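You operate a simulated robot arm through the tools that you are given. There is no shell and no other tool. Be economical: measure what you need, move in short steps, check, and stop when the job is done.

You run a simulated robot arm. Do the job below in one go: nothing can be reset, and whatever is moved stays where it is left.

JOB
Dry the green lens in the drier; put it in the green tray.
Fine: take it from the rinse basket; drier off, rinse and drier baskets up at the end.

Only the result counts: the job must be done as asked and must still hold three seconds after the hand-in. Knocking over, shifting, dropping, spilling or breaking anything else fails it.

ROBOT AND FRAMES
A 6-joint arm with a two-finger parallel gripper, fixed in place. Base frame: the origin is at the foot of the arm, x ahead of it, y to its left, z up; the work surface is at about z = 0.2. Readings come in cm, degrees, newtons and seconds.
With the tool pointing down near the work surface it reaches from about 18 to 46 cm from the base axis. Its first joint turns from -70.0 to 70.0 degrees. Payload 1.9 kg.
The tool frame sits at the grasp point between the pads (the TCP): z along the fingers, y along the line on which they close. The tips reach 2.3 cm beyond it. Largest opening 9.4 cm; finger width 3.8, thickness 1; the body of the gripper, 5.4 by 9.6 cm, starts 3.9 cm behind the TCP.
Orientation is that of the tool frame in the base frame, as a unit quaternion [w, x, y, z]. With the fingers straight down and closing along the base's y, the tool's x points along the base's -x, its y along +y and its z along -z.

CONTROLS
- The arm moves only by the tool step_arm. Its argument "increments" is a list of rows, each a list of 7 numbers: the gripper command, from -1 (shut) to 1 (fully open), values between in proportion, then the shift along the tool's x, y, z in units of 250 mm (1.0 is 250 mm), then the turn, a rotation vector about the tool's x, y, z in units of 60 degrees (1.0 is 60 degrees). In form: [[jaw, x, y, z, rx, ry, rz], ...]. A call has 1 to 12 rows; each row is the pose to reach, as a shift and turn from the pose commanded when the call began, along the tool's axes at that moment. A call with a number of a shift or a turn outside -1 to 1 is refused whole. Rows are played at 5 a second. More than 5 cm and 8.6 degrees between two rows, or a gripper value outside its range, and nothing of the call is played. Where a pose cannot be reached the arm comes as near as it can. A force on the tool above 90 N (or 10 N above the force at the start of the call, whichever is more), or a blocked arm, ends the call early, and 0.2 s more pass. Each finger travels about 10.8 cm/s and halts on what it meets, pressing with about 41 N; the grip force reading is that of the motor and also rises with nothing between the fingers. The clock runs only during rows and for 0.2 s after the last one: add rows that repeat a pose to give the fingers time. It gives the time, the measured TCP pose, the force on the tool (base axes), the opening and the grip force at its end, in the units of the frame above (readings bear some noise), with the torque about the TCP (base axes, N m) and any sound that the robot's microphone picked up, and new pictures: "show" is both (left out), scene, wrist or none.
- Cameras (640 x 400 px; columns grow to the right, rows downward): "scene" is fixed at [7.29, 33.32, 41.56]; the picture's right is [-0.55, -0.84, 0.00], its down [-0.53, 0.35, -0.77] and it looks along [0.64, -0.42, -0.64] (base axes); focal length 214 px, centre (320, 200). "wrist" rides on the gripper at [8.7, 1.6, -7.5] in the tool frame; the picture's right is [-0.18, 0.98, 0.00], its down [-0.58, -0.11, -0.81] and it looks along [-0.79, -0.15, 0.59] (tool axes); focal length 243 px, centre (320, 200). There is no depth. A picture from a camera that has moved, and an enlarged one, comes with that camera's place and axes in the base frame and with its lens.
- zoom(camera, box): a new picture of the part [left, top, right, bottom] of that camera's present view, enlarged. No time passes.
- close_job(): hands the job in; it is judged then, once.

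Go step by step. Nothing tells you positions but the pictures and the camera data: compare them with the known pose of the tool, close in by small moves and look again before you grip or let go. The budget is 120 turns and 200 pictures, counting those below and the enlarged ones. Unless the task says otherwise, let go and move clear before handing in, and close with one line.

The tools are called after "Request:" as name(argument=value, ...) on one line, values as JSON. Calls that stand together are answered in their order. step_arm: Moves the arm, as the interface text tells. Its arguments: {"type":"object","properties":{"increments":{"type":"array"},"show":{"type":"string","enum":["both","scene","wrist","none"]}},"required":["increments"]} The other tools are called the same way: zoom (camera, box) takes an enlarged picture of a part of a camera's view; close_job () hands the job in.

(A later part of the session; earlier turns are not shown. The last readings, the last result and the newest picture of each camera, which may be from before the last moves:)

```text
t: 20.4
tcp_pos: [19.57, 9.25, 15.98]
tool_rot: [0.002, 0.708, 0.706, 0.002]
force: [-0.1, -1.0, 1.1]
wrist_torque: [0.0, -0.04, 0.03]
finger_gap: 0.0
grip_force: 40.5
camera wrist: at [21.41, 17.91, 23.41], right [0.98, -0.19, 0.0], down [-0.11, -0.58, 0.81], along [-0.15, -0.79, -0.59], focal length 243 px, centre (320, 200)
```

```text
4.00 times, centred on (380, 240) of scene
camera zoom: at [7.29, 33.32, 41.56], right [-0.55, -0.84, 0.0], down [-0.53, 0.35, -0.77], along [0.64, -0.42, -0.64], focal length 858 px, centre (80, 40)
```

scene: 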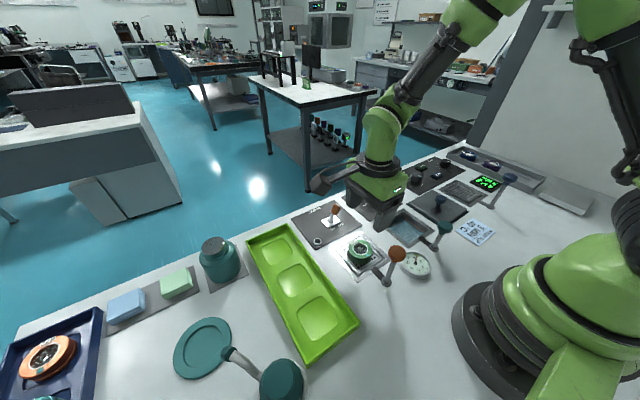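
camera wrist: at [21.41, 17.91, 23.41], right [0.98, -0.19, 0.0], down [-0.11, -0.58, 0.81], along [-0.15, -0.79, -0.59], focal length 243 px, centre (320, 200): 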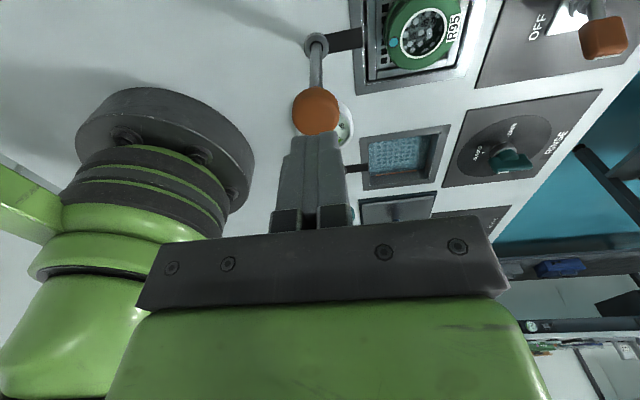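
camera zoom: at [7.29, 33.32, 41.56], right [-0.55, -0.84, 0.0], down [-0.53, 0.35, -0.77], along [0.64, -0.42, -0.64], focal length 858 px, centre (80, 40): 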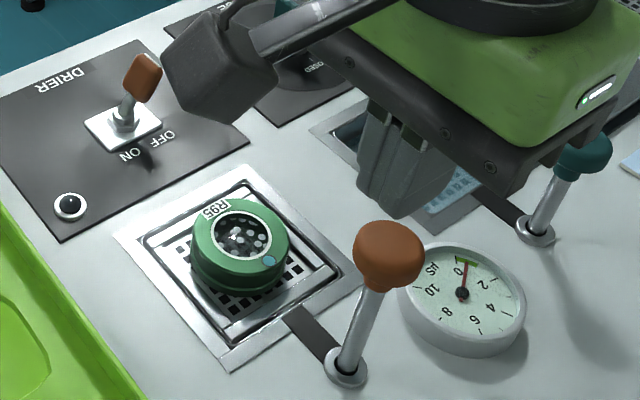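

Aligned over the orange knob. Pressing down in steps.

Request:
step_arm(increments=[[-1, 0, 0, 0.05, 0, 0, 0], [-1, 0, 0, 0.1, 0, 0, 0], [-1, 0, 0, 0.12, 0, 0, 0], [-1, 0, 0, 0.14, 0, 0, 0], [-1, 0, 0, 0.16, 0, 0, 0], [-1, 0, 0, 0.18, 0, 0, 0], [-1, 0, 0, 0.18, 0, 0, 0]], show="wrist")

Request:
zoom(camera="scene", box=[300, 190, 460, 290])

```text
t: 22.0
tcp_pos: [19.6, 9.4, 11.39]
tool_rot: [0.002, 0.708, 0.706, 0.002]
force: [-0.3, 1.0, -0.4]
wrist_torque: [0.03, 0.04, 0.02]
finger_gap: 0.0
grip_force: 41.3
camera wrist: at [21.46, 17.98, 18.86], right [0.98, -0.19, 0.0], down [-0.11, -0.58, 0.81], along [-0.15, -0.79, -0.59], focal length 243 px, centre (320, 200)
```

wrist: 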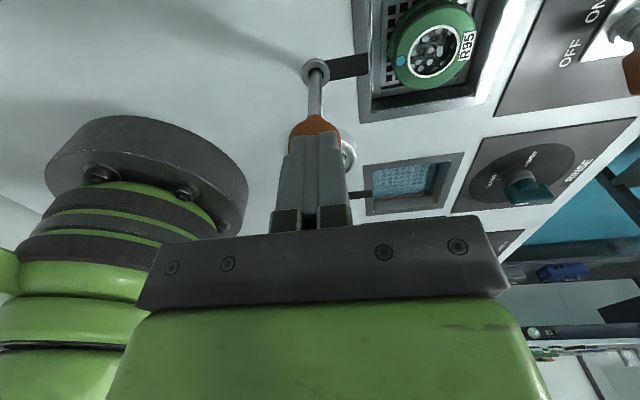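

```text
4.00 times, centred on (380, 240) of scene
camera zoom: at [7.29, 33.32, 41.56], right [-0.55, -0.84, 0.0], down [-0.53, 0.35, -0.77], along [0.64, -0.42, -0.64], focal length 858 px, centre (80, 40)
```

zoom: 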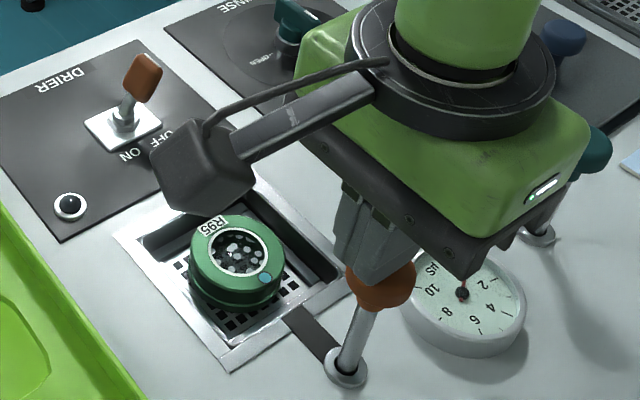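

The basket is going down with the plunger. I'll continue to the stop.

Request:
step_arm(increments=[[-1, 0, 0, 0.015, 0, 0, 0], [-1, 0, 0, 0.03, 0, 0, 0], [-1, 0, 0, 0.045, 0, 0, 0], [-1, 0, 0, 0.045, 0, 0, 0]], show="none")

Request:
zoom(camera="scene", box=[300, 190, 460, 290])

```text
t: 23.0
tcp_pos: [19.56, 9.5, 10.24]
tool_rot: [0.003, 0.708, 0.706, 0.002]
force: [-0.2, 0.3, 1.2]
wrist_torque: [0.0, 0.0, -0.02]
finger_gap: 0.0
grip_force: 40.9
```

```text
4.00 times, centred on (380, 240) of scene
camera zoom: at [7.29, 33.32, 41.56], right [-0.55, -0.84, 0.0], down [-0.53, 0.35, -0.77], along [0.64, -0.42, -0.64], focal length 858 px, centre (80, 40)
```

zoom: 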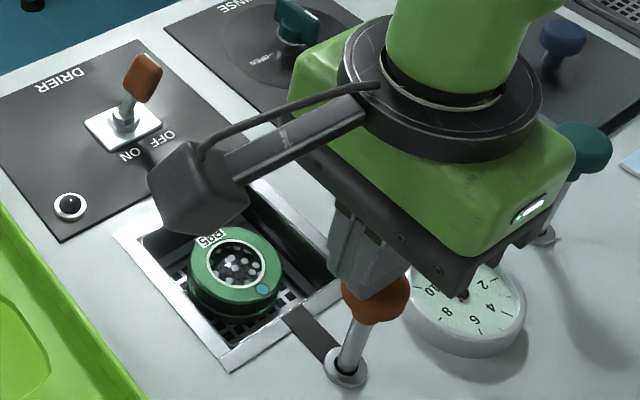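

Request:
step_arm(increments=[[-1, 0, 0, 0.015, 0, 0, 0], [-1, 0, 0, 0.03, 0, 0, 0], [-1, 0, 0, 0.04, 0, 0, 0], [-1, 0, 0, 0.04, 0, 0, 0]], show="none")

Request:
zoom(camera="scene", box=[300, 190, 460, 290])

```text
t: 24.0
tcp_pos: [19.67, 9.38, 9.27]
tool_rot: [0.002, 0.708, 0.707, 0.003]
force: [-0.2, -0.4, -0.3]
wrist_torque: [0.01, 0.0, 0.02]
finger_gap: 0.0
grip_force: 40.1
```

```text
4.00 times, centred on (380, 240) of scene
camera zoom: at [7.29, 33.32, 41.56], right [-0.55, -0.84, 0.0], down [-0.53, 0.35, -0.77], along [0.64, -0.42, -0.64], focal length 858 px, centre (80, 40)
```

zoom: 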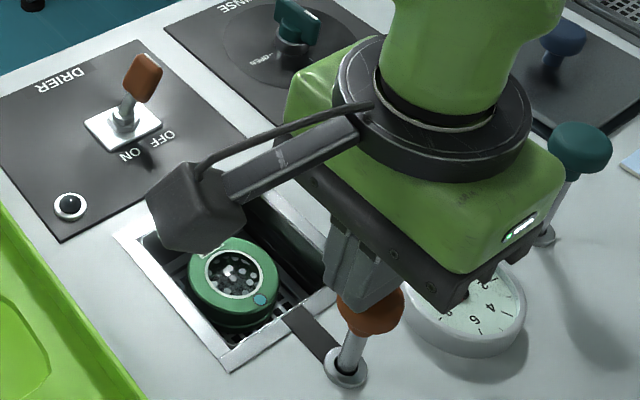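

Request:
step_arm(increments=[[-1, 0, 0, 0.015, 0, 0, 0], [-1, 0, 0, 0.03, 0, 0, 0], [-1, 0, 0, 0.04, 0, 0, 0], [-1, 0, 0, 0.04, 0, 0, 0]], show="none")

Request:
zoom(camera="scene", box=[300, 190, 460, 290])

```text
t: 25.0
tcp_pos: [19.65, 9.36, 8.34]
tool_rot: [0.002, 0.708, 0.706, 0.001]
force: [0.4, -0.8, -1.5]
wrist_torque: [0.0, -0.01, 0.01]
finger_gap: 0.0
grip_force: 41.0
```

```text
4.00 times, centred on (380, 240) of scene
camera zoom: at [7.29, 33.32, 41.56], right [-0.55, -0.84, 0.0], down [-0.53, 0.35, -0.77], along [0.64, -0.42, -0.64], focal length 858 px, centre (80, 40)
```

zoom: 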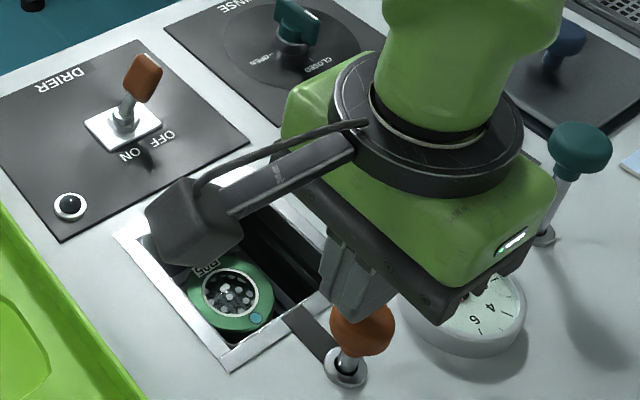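

Request:
step_arm(increments=[[-1, 0, 0, 0.015, 0, 0, 0], [-1, 0, 0, 0.03, 0, 0, 0], [-1, 0, 0, 0.04, 0, 0, 0], [-1, 0, 0, 0.04, 0, 0, 0]], show="none")

Request:
zoom(camera="scene", box=[300, 190, 460, 290])

```text
t: 26.0
tcp_pos: [19.62, 9.41, 7.41]
tool_rot: [0.001, 0.708, 0.706, 0.002]
force: [0.5, -0.3, 0.7]
wrist_torque: [0.03, 0.01, 0.01]
finger_gap: 0.0
grip_force: 41.2
```

```text
4.00 times, centred on (380, 240) of scene
camera zoom: at [7.29, 33.32, 41.56], right [-0.55, -0.84, 0.0], down [-0.53, 0.35, -0.77], along [0.64, -0.42, -0.64], focal length 858 px, centre (80, 40)
```

zoom: 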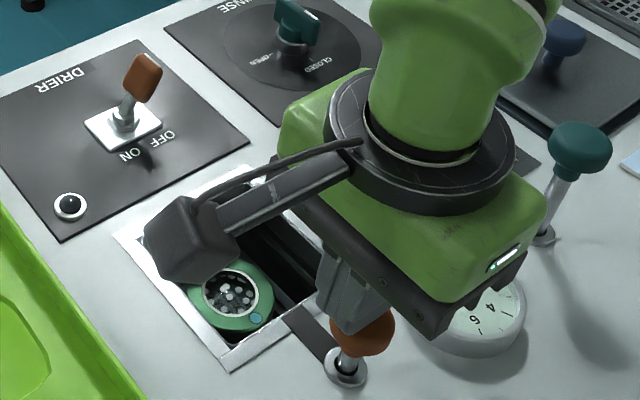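

The knob stopped moving in the last step, so it is at the bottom. I'll raise and check.

Request:
step_arm(increments=[[-1, 0, 0, -0.04, 0, 0, 0], [-1, 0, 0, -0.12, 0, 0, 0], [-1, 0, 0, -0.24, 0, 0, 0], [-1, 0, 0, -0.36, 0, 0, 0], [-1, 0, 0, -0.36, 0, 0, 0]], show="wrist")

Request:
zoom(camera="scene", box=[300, 190, 460, 290])

```text
t: 27.2
tcp_pos: [19.47, 9.46, 16.27]
tool_rot: [0.002, 0.708, 0.706, 0.002]
force: [-0.6, 0.6, -0.1]
wrist_torque: [0.02, 0.0, 0.02]
finger_gap: 0.0
grip_force: 41.2
camera wrist: at [21.39, 17.97, 23.74], right [0.98, -0.19, 0.0], down [-0.11, -0.58, 0.81], along [-0.15, -0.79, -0.59], focal length 243 px, centre (320, 200)
```

wrist: 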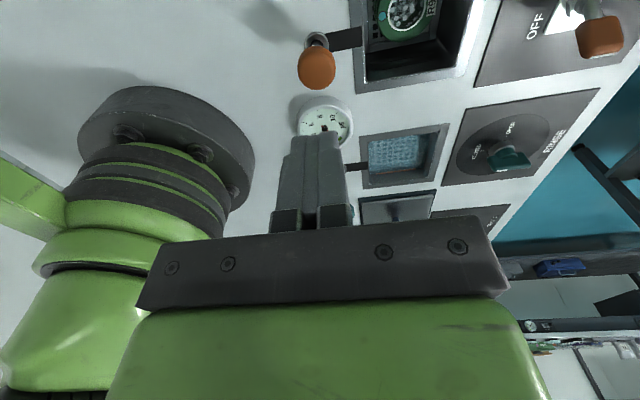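

```text
4.00 times, centred on (380, 240) of scene
camera zoom: at [7.29, 33.32, 41.56], right [-0.55, -0.84, 0.0], down [-0.53, 0.35, -0.77], along [0.64, -0.42, -0.64], focal length 858 px, centre (80, 40)
```

zoom: 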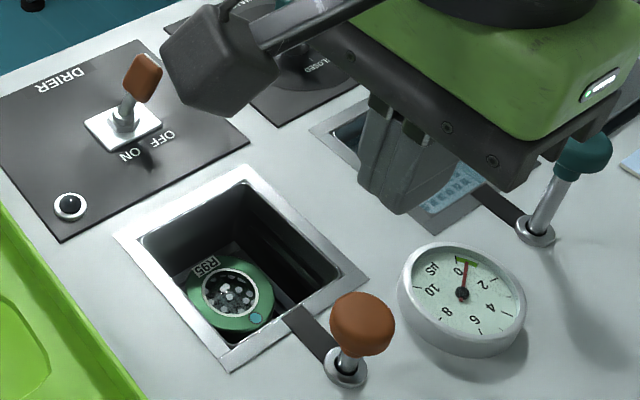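

The drier basket is fully down with the lens in it. Next is the switch: its cap is near (40.3, 6.7, 3) leaning to OFF (-y). I'll move above the -y side of it with the fingers closed.

Request:
step_arm(increments=[[-1, -0.04, 0.138, 0, 0, 0, 0], [-1, -0.08, 0.276, 0, 0, 0, 0], [-1, -0.12, 0.414, 0, 0, 0, 0], [-1, -0.16, 0.552, 0, 0, 0, 0], [-1, -0.2, 0.69, 0, 0, 0, 0], [-1, -0.24, 0.828, 0, 0, 0, 0], [-1, -0.24, 0.828, 0.2, 0, 0, 0], [-1, -0.24, 0.828, 0.2, 0, 0, 0]], show="both")

Request:
zoom(camera="scene", box=[280, 160, 440, 260])

Request:
zoom(camera="wrist", box=[120, 0, 520, 250])

```text
t: 29.0
tcp_pos: [40.19, 3.42, 11.39]
tool_rot: [0.001, 0.708, 0.706, 0.001]
force: [0.0, -0.2, 0.1]
wrist_torque: [-0.03, 0.01, -0.04]
finger_gap: 0.0
grip_force: 40.9
camera wrist: at [42.04, 12.11, 18.91], right [0.98, -0.19, 0.0], down [-0.11, -0.58, 0.81], along [-0.15, -0.79, -0.59], focal length 243 px, centre (320, 200)
```

scene: 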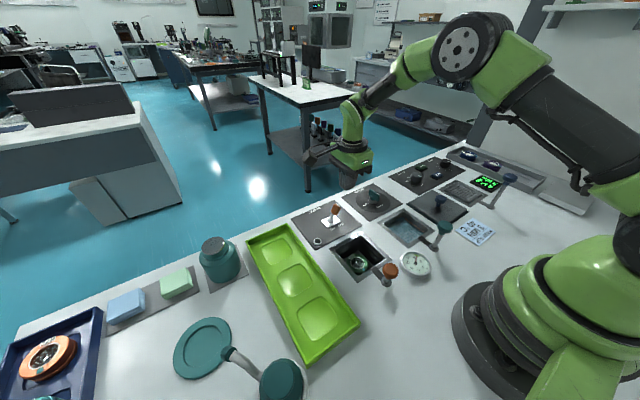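
wrist: 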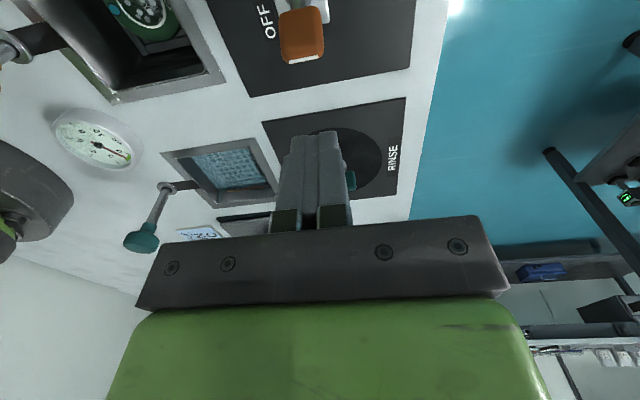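

```text
4.00 times, centred on (360, 210) of scene
camera zoom: at [7.3, 33.32, 41.56], right [-0.55, -0.84, 0.0], down [-0.53, 0.35, -0.77], along [0.64, -0.42, -0.64], focal length 858 px, centre (160, 160)
```

zoom: 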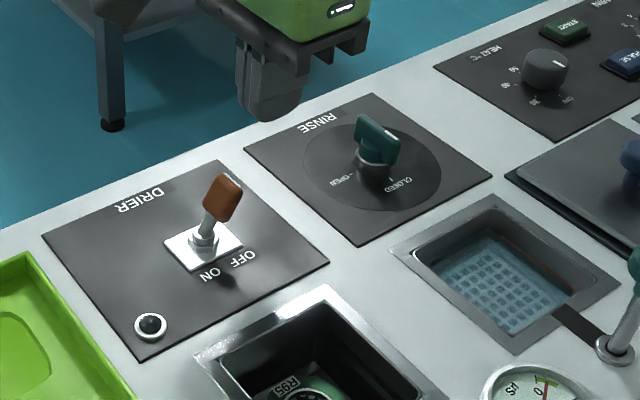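

```text
1.60 times, centred on (320, 125) of wrist
camera zoom: at [42.04, 12.11, 18.91], right [0.98, -0.19, 0.0], down [-0.11, -0.58, 0.81], along [-0.15, -0.79, -0.59], focal length 388 px, centre (320, 320)
```

zoom: 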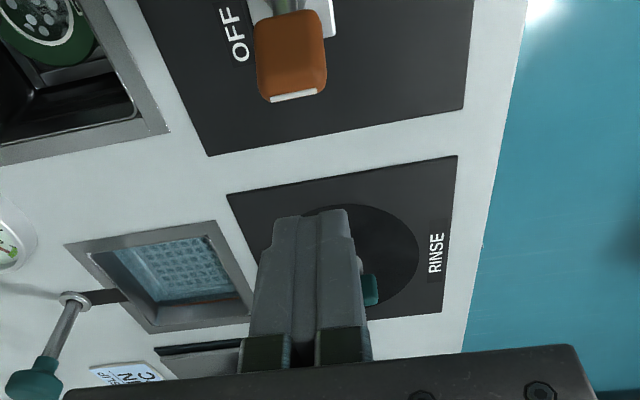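

Cap end is near y 5.7 and the finger's edge is near 5.3, so I'll shift back 0.7 cm and descend.

Request:
step_arm(increments=[[-1, -0.028, -0.006, 0, 0, 0, 0], [-1, -0.028, -0.006, 0.1, 0, 0, 0], [-1, -0.028, -0.006, 0.2, 0, 0, 0], [-1, -0.028, -0.006, 0.256, 0, 0, 0], [-1, -0.028, -0.006, 0.256, 0, 0, 0]], show="wrist")

Request:
zoom(camera="scene", box=[280, 160, 440, 260])

```text
t: 30.2
tcp_pos: [40.21, 2.62, 5.09]
tool_rot: [0.002, 0.708, 0.706, 0.002]
force: [0.2, 0.2, 0.4]
wrist_torque: [-0.01, -0.02, 0.0]
finger_gap: 0.0
grip_force: 41.0
camera wrist: at [42.03, 11.31, 12.51], right [0.98, -0.19, 0.01], down [-0.11, -0.58, 0.81], along [-0.15, -0.79, -0.59], focal length 243 px, centre (320, 200)
```

wrist: 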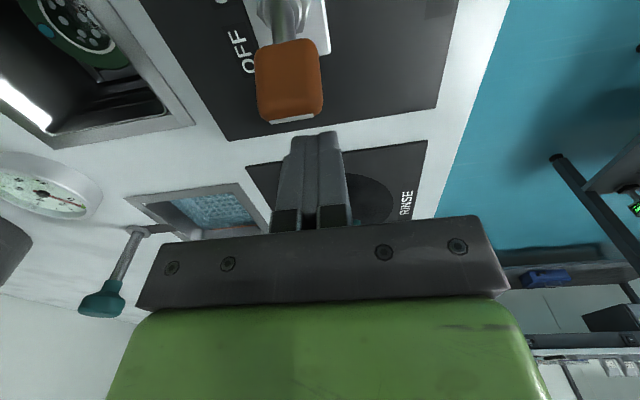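

```text
4.00 times, centred on (360, 210) of scene
camera zoom: at [7.29, 33.32, 41.56], right [-0.55, -0.84, 0.0], down [-0.53, 0.35, -0.77], along [0.64, -0.42, -0.64], focal length 858 px, centre (160, 160)
```

zoom: 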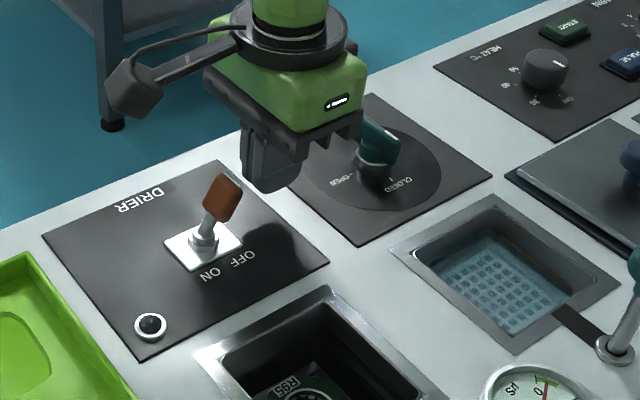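

Clear of the cap. I'll lower slightly and push toward +y in steps.

Request:
step_arm(increments=[[-1, 0, 0, 0.016, 0, 0, 0], [-1, 0.04, 0, 0.016, 0, 0, 0], [-1, 0.08, 0, 0.016, 0, 0, 0], [-1, 0.11, 0, 0.016, 0, 0, 0], [-1, 0.14, 0, 0.016, 0, 0, 0], [-1, 0.17, 0, 0.016, 0, 0, 0], [-1, 0.17, 0, 0.016, 0, 0, 0]], show="wrist")

Request:
zoom(camera="scene", box=[280, 160, 440, 260])

```text
t: 31.8
tcp_pos: [40.19, 6.79, 4.66]
tool_rot: [0.002, 0.708, 0.706, 0.001]
force: [-2.4, -16.7, 4.0]
wrist_torque: [-0.16, 0.16, 0.02]
finger_gap: 0.0
grip_force: 41.1
heard: click
camera wrist: at [42.14, 15.43, 12.09], right [0.98, -0.19, 0.0], down [-0.11, -0.58, 0.81], along [-0.15, -0.79, -0.59], focal length 243 px, centre (320, 200)
```

wrist: 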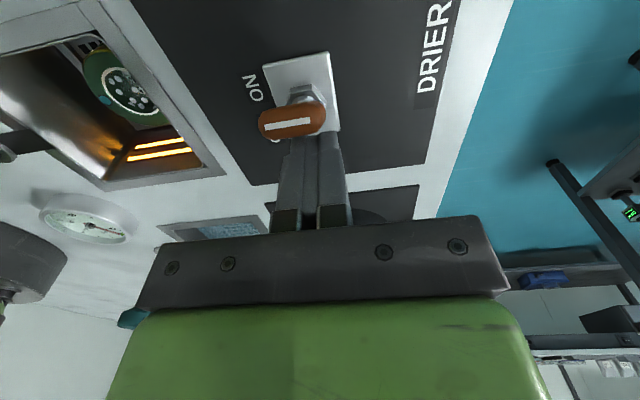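

```text
4.00 times, centred on (360, 210) of scene
camera zoom: at [7.29, 33.32, 41.56], right [-0.55, -0.84, 0.0], down [-0.53, 0.35, -0.77], along [0.64, -0.42, -0.64], focal length 858 px, centre (160, 160)
```

zoom: 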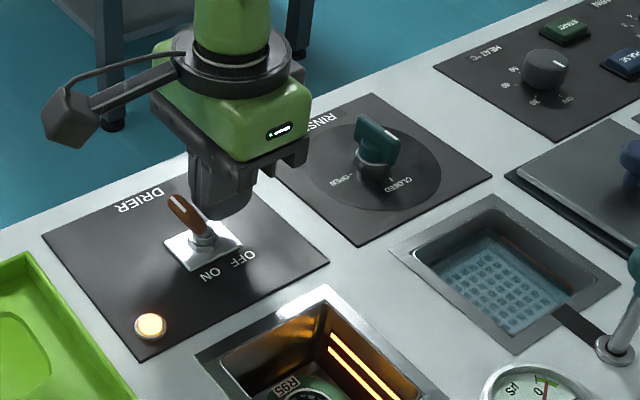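

The drier clicked on: lamp lit and heater glowing. I'll back off, rise, and move to the far side of the switch ready to turn it off.

Request:
step_arm(increments=[[-1, -0.06, 0, 0, 0, 0, 0], [-1, -0.06, 0, -0.15, 0, 0, 0], [-1, -0.06, 0, -0.25, 0, 0, 0], [-1, 0.1, 0, -0.25, 0, 0, 0], [-1, 0.28, 0, -0.25, 0, 0, 0], [-1, 0.28, 0, -0.25, 0, 0, 0]], show="wrist")

Request:
zoom(camera="scene", box=[280, 180, 440, 280])

```text
t: 33.2
tcp_pos: [40.2, 13.81, 11.05]
tool_rot: [0.002, 0.709, 0.705, 0.002]
force: [-1.1, -1.1, 0.8]
wrist_torque: [0.05, 0.03, 0.0]
finger_gap: 0.03
grip_force: 40.8
camera wrist: at [42.03, 22.43, 18.47], right [0.98, -0.19, 0.01], down [-0.11, -0.58, 0.81], along [-0.15, -0.79, -0.59], focal length 243 px, centre (320, 200)
```

wrist: 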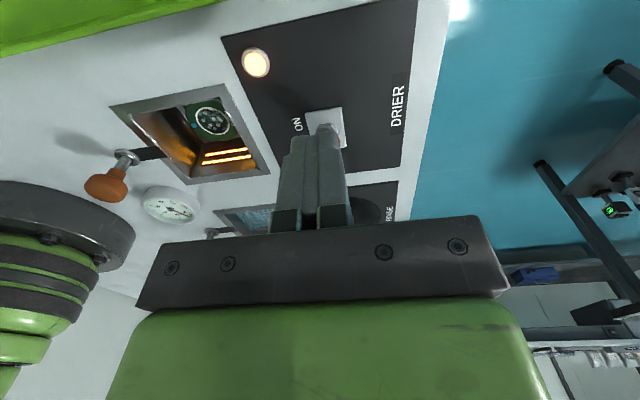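

```text
4.00 times, centred on (360, 230) of scene
camera zoom: at [7.29, 33.32, 41.56], right [-0.55, -0.84, 0.0], down [-0.53, 0.35, -0.77], along [0.64, -0.42, -0.64], focal length 858 px, centre (160, 80)
```

zoom: 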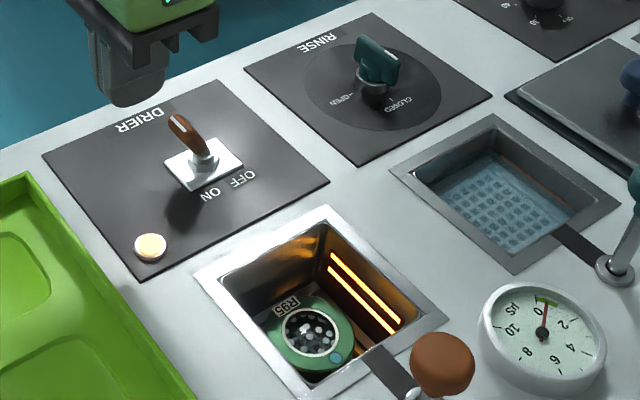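

The cap is at about y 9.8 now. I'll descend beside it and wait, watching the lamp and listening.

Request:
step_arm(increments=[[-1, 0, 0, 0.1, 0, 0, 0], [-1, 0, 0, 0.2, 0, 0, 0], [-1, 0, 0, 0.25, 0, 0, 0], [-1, 0, 0, 0.25, 0, 0, 0], [-1, 0, 0, 0.25, 0, 0, 0], [-1, 0, 0, 0.25, 0, 0, 0], [-1, 0, 0, 0.25, 0, 0, 0], [-1, 0, 0, 0.25, 0, 0, 0], [-1, 0, 0, 0.25, 0, 0, 0], [-1, 0, 0, 0.25, 0, 0, 0], [-1, 0, 0, 0.25, 0, 0, 0], [-1, 0, 0, 0.25, 0, 0, 0]], show="wrist")

Request:
zoom(camera="scene", box=[280, 180, 440, 280])

```text
t: 35.8
tcp_pos: [40.21, 13.81, 4.8]
tool_rot: [0.002, 0.708, 0.706, 0.002]
force: [0.3, 0.1, 0.3]
wrist_torque: [0.04, 0.04, -0.03]
finger_gap: 0.0
grip_force: 41.0
camera wrist: at [42.1, 22.41, 12.14], right [0.98, -0.19, 0.0], down [-0.11, -0.58, 0.81], along [-0.15, -0.79, -0.59], focal length 243 px, centre (320, 200)
```

wrist: 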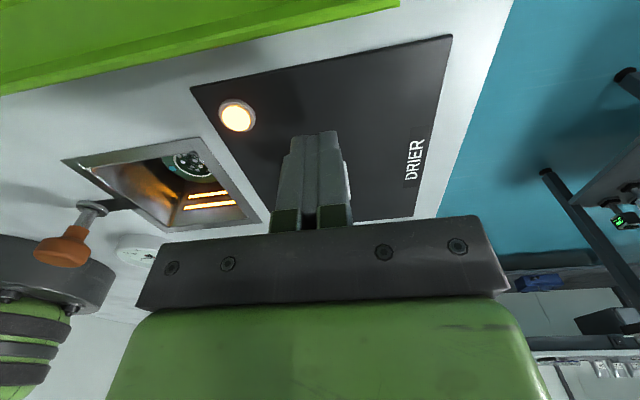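

```text
4.00 times, centred on (360, 230) of scene
camera zoom: at [7.29, 33.32, 41.56], right [-0.55, -0.84, 0.0], down [-0.53, 0.35, -0.77], along [0.64, -0.42, -0.64], focal length 858 px, centre (160, 80)
```

zoom: 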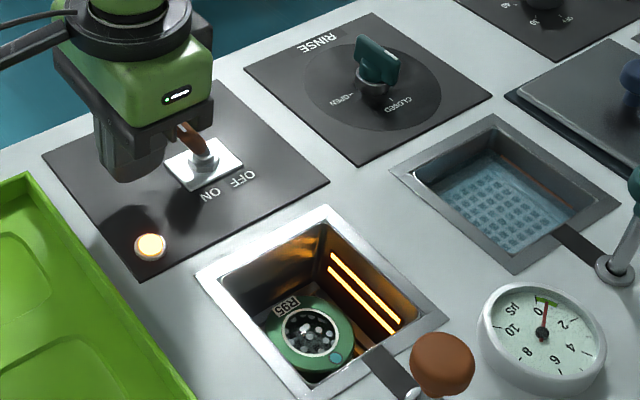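

Request:
zoom(camera="scene", box=[342, 250, 374, 270])

Request:
step_arm(increments=[[-1, 0, 0, 0, 0, 0, 0], [-1, 0, 0, 0, 0, 0, 0], [-1, 0, 0, 0, 0, 0, 0], [-1, 0, 0, 0, 0, 0, 0], [-1, 0, 0, 0, 0, 0, 0], [-1, 0, 0, 0, 0, 0, 0], [-1, 0, 0, 0, 0, 0, 0], [-1, 0, 0, 0, 0, 0, 0], [-1, 0, 0, 0, 0, 0, 0], [-1, 0, 0, 0, 0, 0, 0], [-1, 0, 0, 0, 0, 0, 0], [-1, 0, 0, 0, 0, 0, 0]], show="none")

Request:
zoom(camera="scene", box=[342, 250, 374, 270])

Request:
zoom(camera="scene", box=[0, 320, 112, 400])

```text
16.00 times, centred on (358, 260) of scene
camera zoom: at [7.29, 33.32, 41.56], right [-0.55, -0.84, 0.0], down [-0.53, 0.35, -0.77], along [0.64, -0.42, -0.64], focal length 3432 px, centre (-288, -760)
```

zoom: 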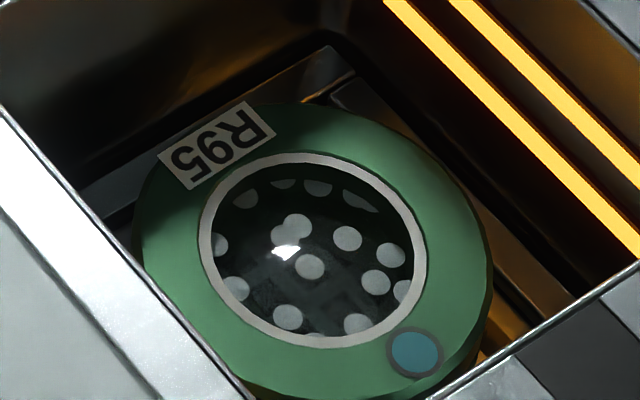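

```text
t: 38.4
tcp_pos: [40.26, 13.76, 4.72]
tool_rot: [0.001, 0.708, 0.706, 0.002]
force: [-0.7, 0.0, -0.4]
wrist_torque: [-0.04, 0.01, 0.0]
finger_gap: 0.0
grip_force: 40.6
```

```text
16.00 times, centred on (358, 260) of scene
camera zoom: at [7.29, 33.32, 41.56], right [-0.55, -0.84, 0.0], down [-0.53, 0.35, -0.77], along [0.64, -0.42, -0.64], focal length 3432 px, centre (-288, -760)
```

zoom: 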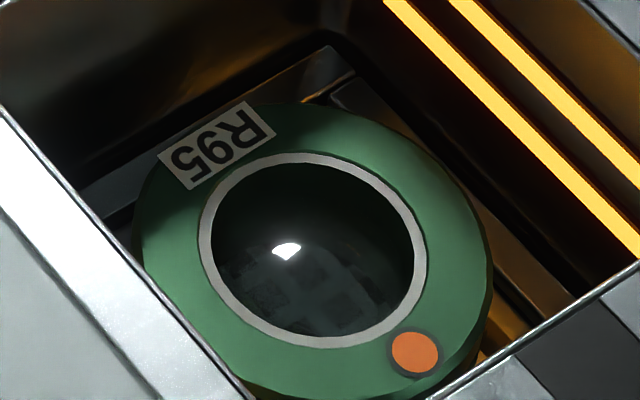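

```text
5.00 times, centred on (56, 360) of scene
camera zoom: at [7.29, 33.32, 41.56], right [-0.55, -0.84, 0.0], down [-0.53, 0.35, -0.77], along [0.64, -0.42, -0.64], focal length 1072 px, centre (1640, -600)
```

zoom: 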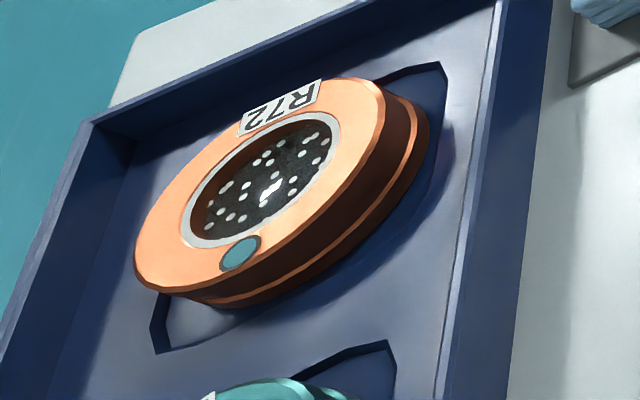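

The droplets are gone and the marker turned orange: the lens is dry. Switching the drier off now.

Request:
step_arm(increments=[[-1, -0.04, 0, 0, 0, 0, 0], [-1, -0.08, 0, 0, 0, 0, 0], [-1, -0.11, 0, 0, 0, 0, 0], [-1, -0.14, 0, 0, 0, 0, 0], [-1, -0.16, 0, 0, 0, 0, 0], [-1, -0.16, 0, 0, 0, 0, 0]], show="none")

Request:
zoom(camera="scene", box=[280, 180, 440, 280])

```text
t: 39.8
tcp_pos: [40.2, 10.22, 4.65]
tool_rot: [-0.001, 0.708, 0.706, 0.002]
force: [-4.9, 43.1, 0.3]
wrist_torque: [0.75, -0.1, 0.0]
finger_gap: 0.0
grip_force: 40.8
```

```text
4.00 times, centred on (360, 230) of scene
camera zoom: at [7.29, 33.32, 41.56], right [-0.55, -0.84, 0.0], down [-0.53, 0.35, -0.77], along [0.64, -0.42, -0.64], focal length 858 px, centre (160, 80)
```

zoom: 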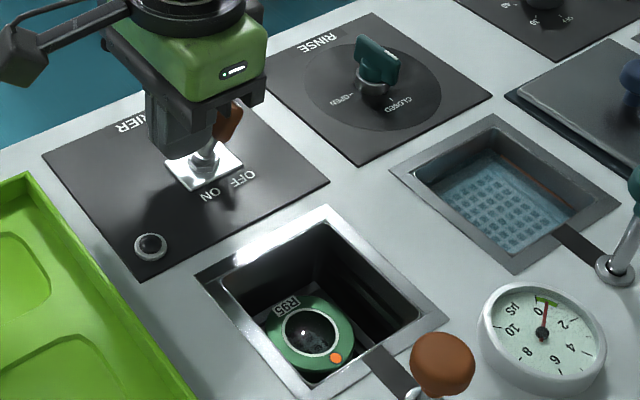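

The drier is off. I'll back away, rise and go above the orange knob with open fingers to pull it up.

Request:
step_arm(increments=[[-1, 0.06, 0, 0, 0, 0, 0], [-1, 0.06, 0, -0.15, 0, 0, 0], [-1, 0.06, 0, -0.3, 0, 0, 0], [-1, 0.06, 0, -0.45, 0, 0, 0], [-1, 0.04, -0.138, -0.45, 0, 0, 0], [-1, 0.02, -0.276, -0.45, 0, 0, 0], [-1, 0, -0.414, -0.45, 0, 0, 0], [-1, -0.01, -0.552, -0.45, 0, 0, 0], [0.3, -0.02, -0.69, -0.45, 0, 0, 0], [0.3, -0.037, -0.832, -0.45, 0, 0, 0], [0.3, -0.037, -0.832, -0.4, 0, 0, 0], [0.3, -0.037, -0.832, -0.4, 0, 0, 0]], show="wrist")

Request:
zoom(camera="scene", box=[300, 190, 460, 290])

```text
t: 42.4
tcp_pos: [19.23, 9.04, 14.63]
tool_rot: [0.001, 0.709, 0.705, 0.002]
force: [0.5, -0.1, -0.8]
wrist_torque: [0.04, 0.01, 0.0]
finger_gap: 6.13
grip_force: 0.1
camera wrist: at [21.15, 17.55, 22.05], right [0.98, -0.19, 0.0], down [-0.11, -0.58, 0.81], along [-0.15, -0.79, -0.59], focal length 243 px, centre (320, 200)
```

wrist: 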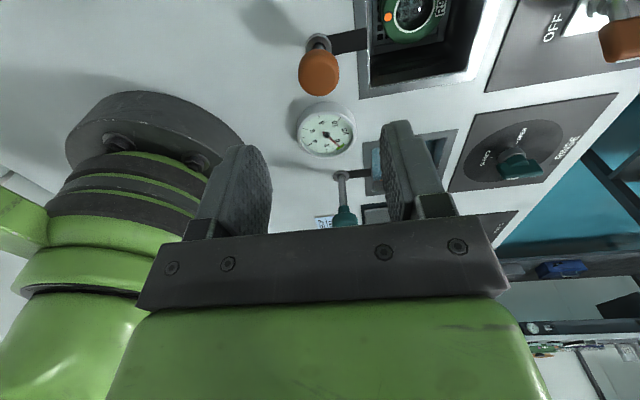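

```text
4.00 times, centred on (380, 240) of scene
camera zoom: at [7.29, 33.32, 41.56], right [-0.55, -0.84, 0.0], down [-0.53, 0.35, -0.77], along [0.64, -0.42, -0.64], focal length 858 px, centre (80, 40)
```

zoom: 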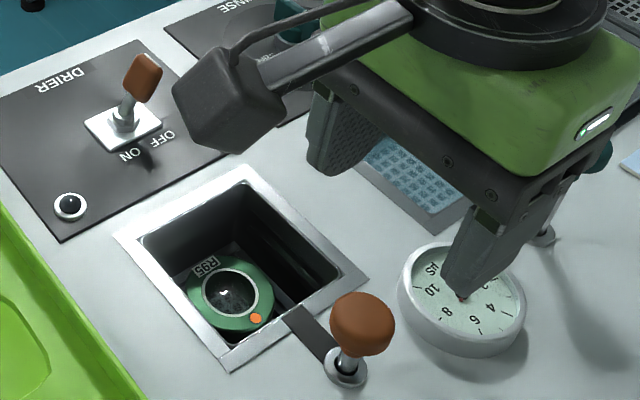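

Knob is at about (19.5, 9.15). Descending around it.

Request:
step_arm(increments=[[0.3, 0.004, 0.01, 0.1, 0, 0, 0], [0.3, 0.004, 0.01, 0.2, 0, 0, 0], [0.3, 0.004, 0.01, 0.3, 0, 0, 0], [0.3, 0.004, 0.01, 0.37, 0, 0, 0], [0.3, 0.004, 0.01, 0.4, 0, 0, 0], [0.3, 0.004, 0.01, 0.4, 0, 0, 0]], show="wrist")

Request:
zoom(camera="scene", box=[300, 190, 460, 290])

```text
t: 43.8
tcp_pos: [19.57, 9.11, 4.5]
tool_rot: [0.002, 0.708, 0.706, 0.002]
force: [0.4, -0.8, -0.3]
wrist_torque: [-0.03, 0.03, 0.0]
finger_gap: 6.11
grip_force: 0.1
camera wrist: at [21.45, 17.8, 12.0], right [0.98, -0.19, 0.01], down [-0.11, -0.58, 0.81], along [-0.15, -0.79, -0.59], focal length 243 px, centre (320, 200)
```

wrist: 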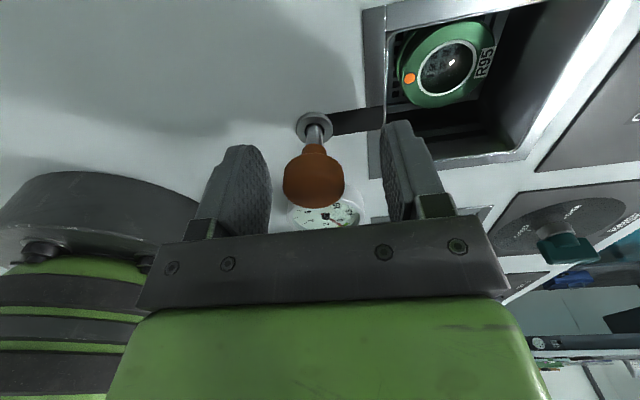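

```text
4.00 times, centred on (380, 240) of scene
camera zoom: at [7.29, 33.32, 41.56], right [-0.55, -0.84, 0.0], down [-0.53, 0.35, -0.77], along [0.64, -0.42, -0.64], focal length 858 px, centre (80, 40)
```

zoom: 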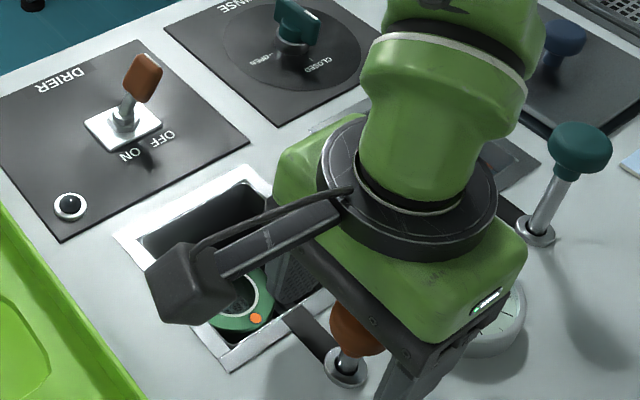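

Knob is between the fingers. Gripping and lifting slowly.

Request:
step_arm(increments=[[-0.5, 0, 0, 0, 0, 0, 0], [-0.6, 0, 0, 0, 0, 0, 0], [-0.6, 0, 0, 0, 0, 0, 0], [-0.6, 0, 0, -0.03, 0, 0, 0], [-0.6, 0, 0, -0.06, 0, 0, 0], [-0.6, 0, 0, -0.09, 0, 0, 0], [-0.6, 0, 0, -0.12, 0, 0, 0], [-0.6, 0, 0, -0.15, 0, 0, 0], [-0.6, 0, 0, -0.18, 0, 0, 0], [-0.6, 0, 0, -0.2, 0, 0, 0], [-0.6, 0, 0, -0.2, 0, 0, 0]], show="wrist")

Request:
zoom(camera="scene", box=[300, 190, 460, 290])

```text
t: 46.2
tcp_pos: [19.33, 9.04, 9.62]
tool_rot: [0.002, 0.709, 0.705, -0.002]
force: [-32.4, -1.9, -1.3]
wrist_torque: [0.46, 0.05, 0.03]
finger_gap: 3.32
grip_force: 15.9
camera wrist: at [21.32, 17.69, 16.96], right [0.98, -0.19, 0.0], down [-0.11, -0.58, 0.81], along [-0.15, -0.79, -0.59], focal length 243 px, centre (320, 200)
```

wrist: 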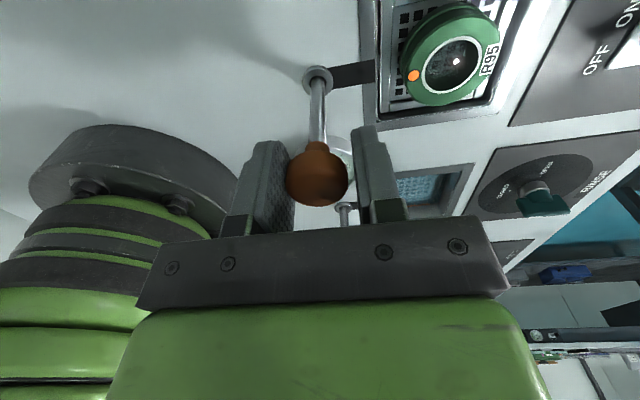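

```text
4.00 times, centred on (380, 240) of scene
camera zoom: at [7.3, 33.32, 41.56], right [-0.55, -0.84, 0.0], down [-0.53, 0.35, -0.77], along [0.64, -0.42, -0.64], focal length 858 px, centre (80, 40)
```

zoom: 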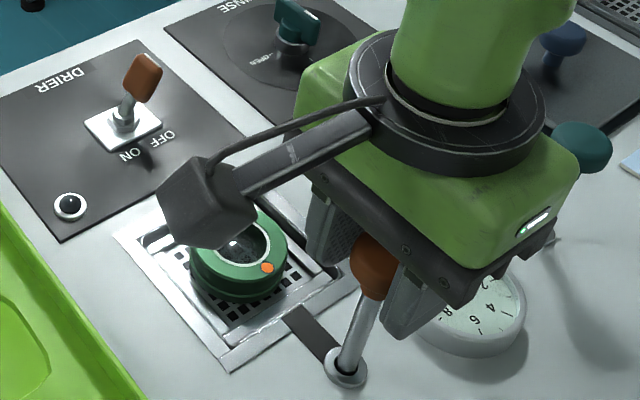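

Basket is almost fully up. A bit more lift to the stop.

Request:
step_arm(increments=[[-0.6, 0, -0.004, -0.012, 0, 0, 0], [-0.6, 0, -0.004, -0.024, 0, 0, 0], [-0.6, 0, -0.004, -0.036, 0, 0, 0], [-0.6, 0, -0.004, -0.036, 0, 0, 0]], show="none")

Request:
zoom(camera="scene", box=[300, 190, 460, 290])

```text
t: 47.2
tcp_pos: [19.45, 9.03, 10.38]
tool_rot: [0.001, 0.708, 0.706, 0.001]
force: [-32.3, 14.3, -1.7]
wrist_torque: [0.11, 0.18, -0.27]
finger_gap: 3.33
grip_force: 16.4
```

```text
4.00 times, centred on (380, 240) of scene
camera zoom: at [7.29, 33.32, 41.56], right [-0.55, -0.84, 0.0], down [-0.53, 0.35, -0.77], along [0.64, -0.42, -0.64], focal length 858 px, centre (80, 40)
```

zoom: 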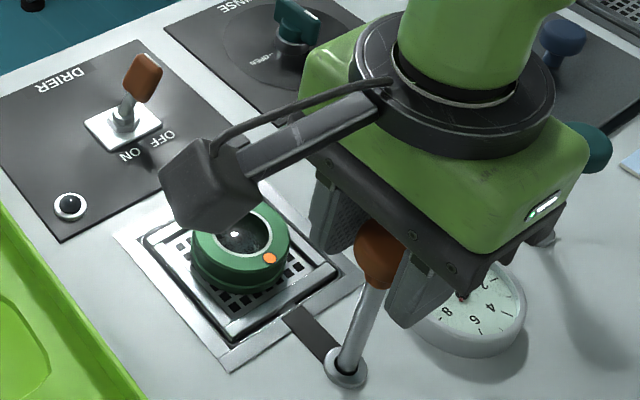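

The arm bar still sits slightly below its original level; lifting a little more.

Request:
step_arm(increments=[[-0.6, 0, 0, -0.012, 0, 0, 0], [-0.6, 0, 0, -0.024, 0, 0, 0], [-0.6, 0, 0, -0.024, 0, 0, 0]], show="none")

Request:
zoom(camera="scene", box=[300, 190, 460, 290])

```text
t: 48.0
tcp_pos: [19.34, 9.12, 10.96]
tool_rot: [0.001, 0.708, 0.706, -0.003]
force: [-30.2, -6.8, -9.9]
wrist_torque: [-0.02, -0.04, 0.09]
finger_gap: 3.22
grip_force: 14.8
```

```text
4.00 times, centred on (380, 240) of scene
camera zoom: at [7.3, 33.32, 41.56], right [-0.55, -0.84, 0.0], down [-0.53, 0.35, -0.77], along [0.64, -0.42, -0.64], focal length 858 px, centre (80, 40)
```

zoom: 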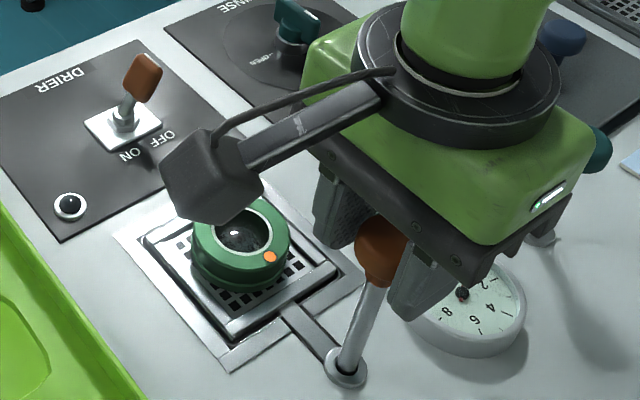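

The arm bar is back at level and the knob has reached its stop. Releasing and rising.

Request:
step_arm(increments=[[0, 0, 0, 0, 0, 0, 0], [0.4, 0, 0, 0, 0, 0, 0], [0.4, 0, 0, 0, 0, 0, 0], [0.4, 0, 0, -0.1, 0, 0, 0], [0.4, 0, 0, -0.2, 0, 0, 0], [0.4, 0, 0, -0.2, 0, 0, 0]], show="wrist")

Request:
zoom(camera="scene", box=[300, 190, 460, 290])

```text
t: 49.4
tcp_pos: [19.4, 9.22, 16.08]
tool_rot: [0.002, 0.708, 0.706, 0.003]
force: [-0.1, 0.2, -0.8]
wrist_torque: [-0.01, 0.02, -0.03]
finger_gap: 6.6
grip_force: 0.0
camera wrist: at [21.41, 17.77, 23.49], right [0.98, -0.19, 0.0], down [-0.11, -0.58, 0.81], along [-0.15, -0.79, -0.59], focal length 243 px, centre (320, 200)
```

wrist: 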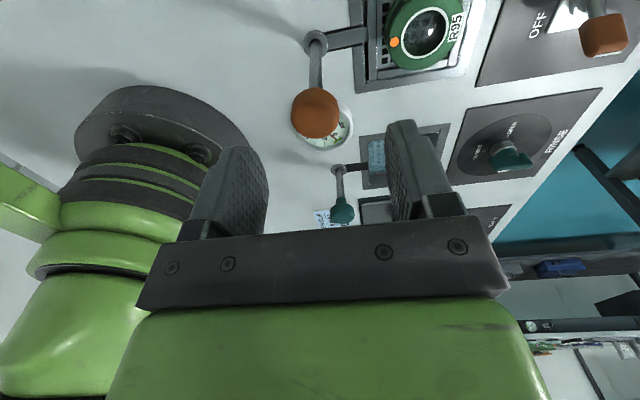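

```text
4.00 times, centred on (380, 240) of scene
camera zoom: at [7.29, 33.32, 41.56], right [-0.55, -0.84, 0.0], down [-0.53, 0.35, -0.77], along [0.64, -0.42, -0.64], focal length 858 px, centre (80, 40)
```

zoom: 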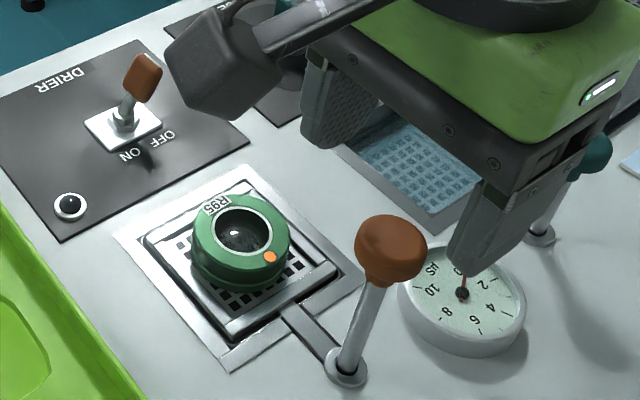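

The drier basket is fully up with the dry lens. Now I'll go above the lens to fetch it.

Request:
step_arm(increments=[[0.6, 0, 0.11, 0, 0, 0, 0], [0.6, -0.002, 0.22, 0, 0, 0, 0], [0.6, -0.004, 0.33, 0, 0, 0, 0], [0.6, -0.004, 0.33, 0.15, 0, 0, 0], [0.6, -0.004, 0.33, 0.32, 0, 0, 0], [0.6, -0.004, 0.33, 0.32, 0, 0, 0]], show="wrist")

Request:
zoom(camera="scene", box=[300, 190, 460, 290])

```text
t: 50.8
tcp_pos: [27.69, 9.18, 8.0]
tool_rot: [0.001, 0.708, 0.706, 0.002]
force: [-0.2, 0.2, -0.8]
wrist_torque: [0.06, 0.0, 0.01]
finger_gap: 7.54
grip_force: 0.0
camera wrist: at [29.62, 17.79, 15.49], right [0.98, -0.19, 0.01], down [-0.11, -0.58, 0.81], along [-0.15, -0.79, -0.59], focal length 243 px, centre (320, 200)
```

wrist: 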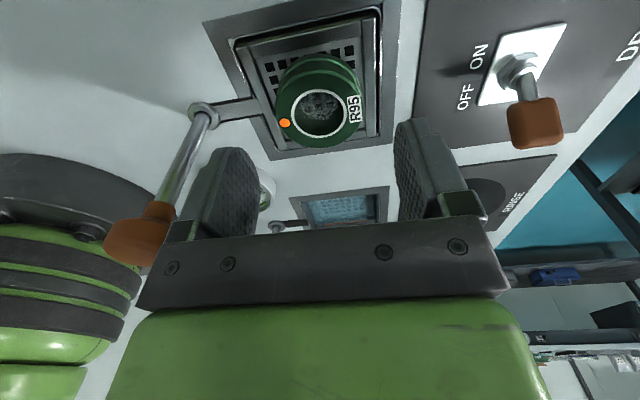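

```text
4.00 times, centred on (380, 240) of scene
camera zoom: at [7.29, 33.32, 41.56], right [-0.55, -0.84, 0.0], down [-0.53, 0.35, -0.77], along [0.64, -0.42, -0.64], focal length 858 px, centre (80, 40)
```

zoom: 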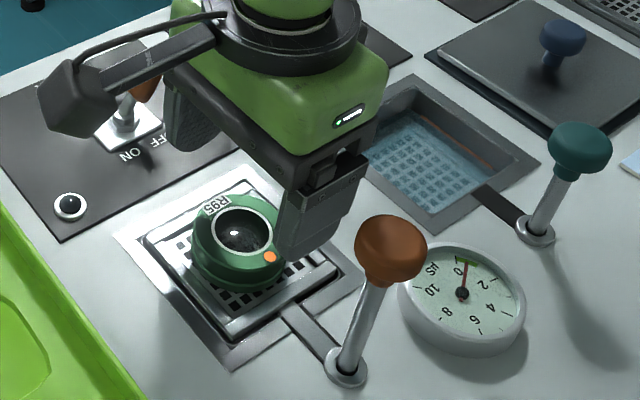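

Lens centre about (27.9, 9.25). Descending to z 3.65.

Request:
step_arm(increments=[[0.6, 0.003, 0.007, 0.06, 0, 0, 0], [0.6, 0.003, 0.007, 0.12, 0, 0, 0], [0.6, 0.003, 0.007, 0.174, 0, 0, 0], [0.6, 0.003, 0.007, 0.174, 0, 0, 0]], show="wrist")

```text
t: 51.8
tcp_pos: [28.01, 9.21, 3.67]
tool_rot: [0.002, 0.709, 0.706, 0.001]
force: [0.0, -0.5, -0.2]
wrist_torque: [0.02, 0.02, 0.0]
finger_gap: 7.52
grip_force: 0.0
camera wrist: at [29.94, 17.79, 11.17], right [0.98, -0.19, 0.01], down [-0.11, -0.58, 0.81], along [-0.15, -0.79, -0.59], focal length 243 px, centre (320, 200)
```

wrist: 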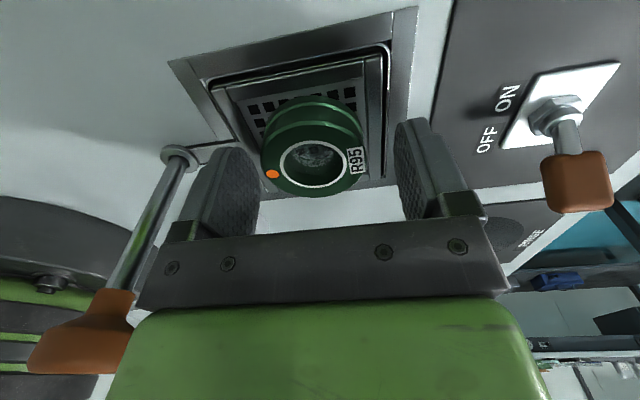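

Aligned. Closing on the lens without moving.

Request:
step_arm(increments=[[0.3, 0, 0, 0, 0, 0, 0], [0, 0, 0, 0, 0, 0, 0], [-0.2, 0, 0, 0, 0, 0, 0], [-0.2, 0, 0, 0, 0, 0, 0]], show="wrist")

```text
t: 52.8
tcp_pos: [27.9, 9.12, 3.58]
tool_rot: [0.001, 0.708, 0.706, 0.0]
force: [-14.0, -2.0, -0.6]
wrist_torque: [-0.01, 0.47, -0.05]
finger_gap: 5.32
grip_force: 41.6
camera wrist: at [29.87, 17.78, 11.13], right [0.98, -0.19, 0.0], down [-0.11, -0.58, 0.81], along [-0.15, -0.79, -0.59], focal length 243 px, centre (320, 200)
```

wrist: 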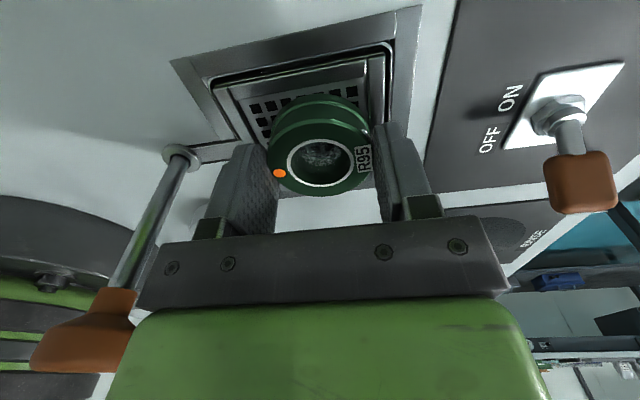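

Gripped. Lifting and carrying to above the middle tray slot, near (29.7, 24.9).

Request:
step_arm(increments=[[-0.2, 0, 0, -0.03, 0, 0, 0], [-0.2, 0, 0, -0.1, 0, 0, 0], [-0.2, 0, 0, -0.2, 0, 0, 0], [-0.2, 0, 0, -0.32, 0, 0, 0], [-0.2, 0, 0, -0.44, 0, 0, 0], [-0.2, 0.126, 0.015, -0.44, 0, 0, 0], [-0.2, 0.252, 0.03, -0.44, 0, 0, 0], [-0.2, 0.378, 0.045, -0.44, 0, 0, 0], [-0.2, 0.504, 0.06, -0.44, 0, 0, 0], [-0.2, 0.632, 0.072, -0.44, 0, 0, 0], [-0.2, 0.632, 0.072, -0.44, 0, 0, 0]], show="both")

Request:
zoom(camera="scene", box=[200, 200, 400, 325])

```text
t: 55.2
tcp_pos: [29.96, 24.9, 14.61]
tool_rot: [0.002, 0.709, 0.705, 0.002]
force: [-0.1, -0.9, -0.8]
wrist_torque: [0.07, 0.02, -0.01]
finger_gap: 5.31
grip_force: 41.3
camera wrist: at [31.83, 33.49, 22.13], right [0.98, -0.19, 0.0], down [-0.11, -0.58, 0.81], along [-0.15, -0.79, -0.59], focal length 243 px, centre (320, 200)
```

scene: 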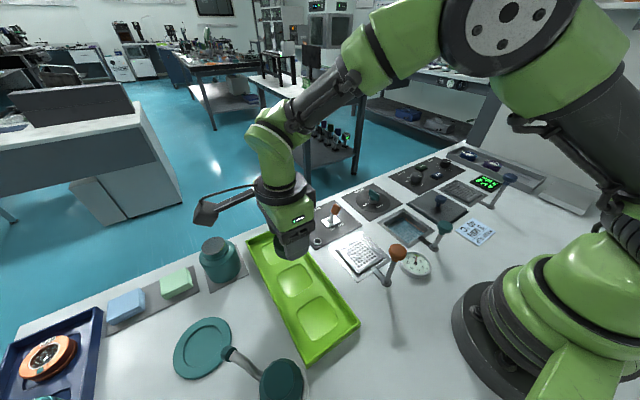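
wrist: 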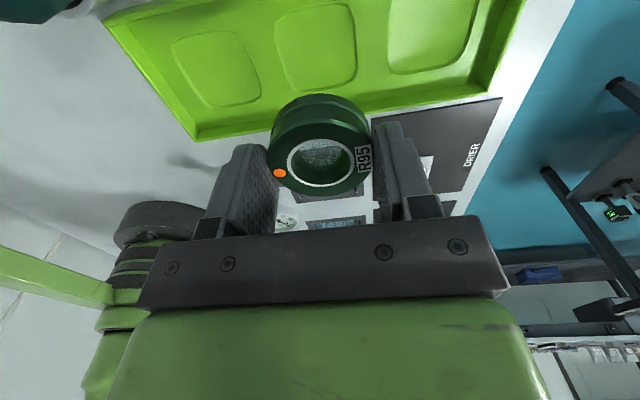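

```text
3.20 times, centred on (300, 262) of scene
camera zoom: at [7.29, 33.32, 41.56], right [-0.55, -0.84, 0.0], down [-0.53, 0.35, -0.77], along [0.64, -0.42, -0.64], focal length 686 px, centre (384, 0)
```

zoom: 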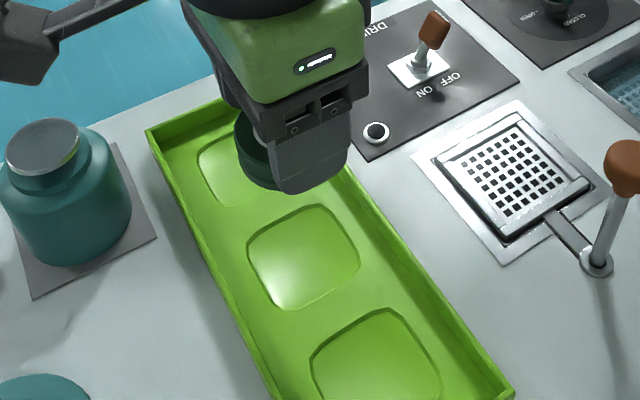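

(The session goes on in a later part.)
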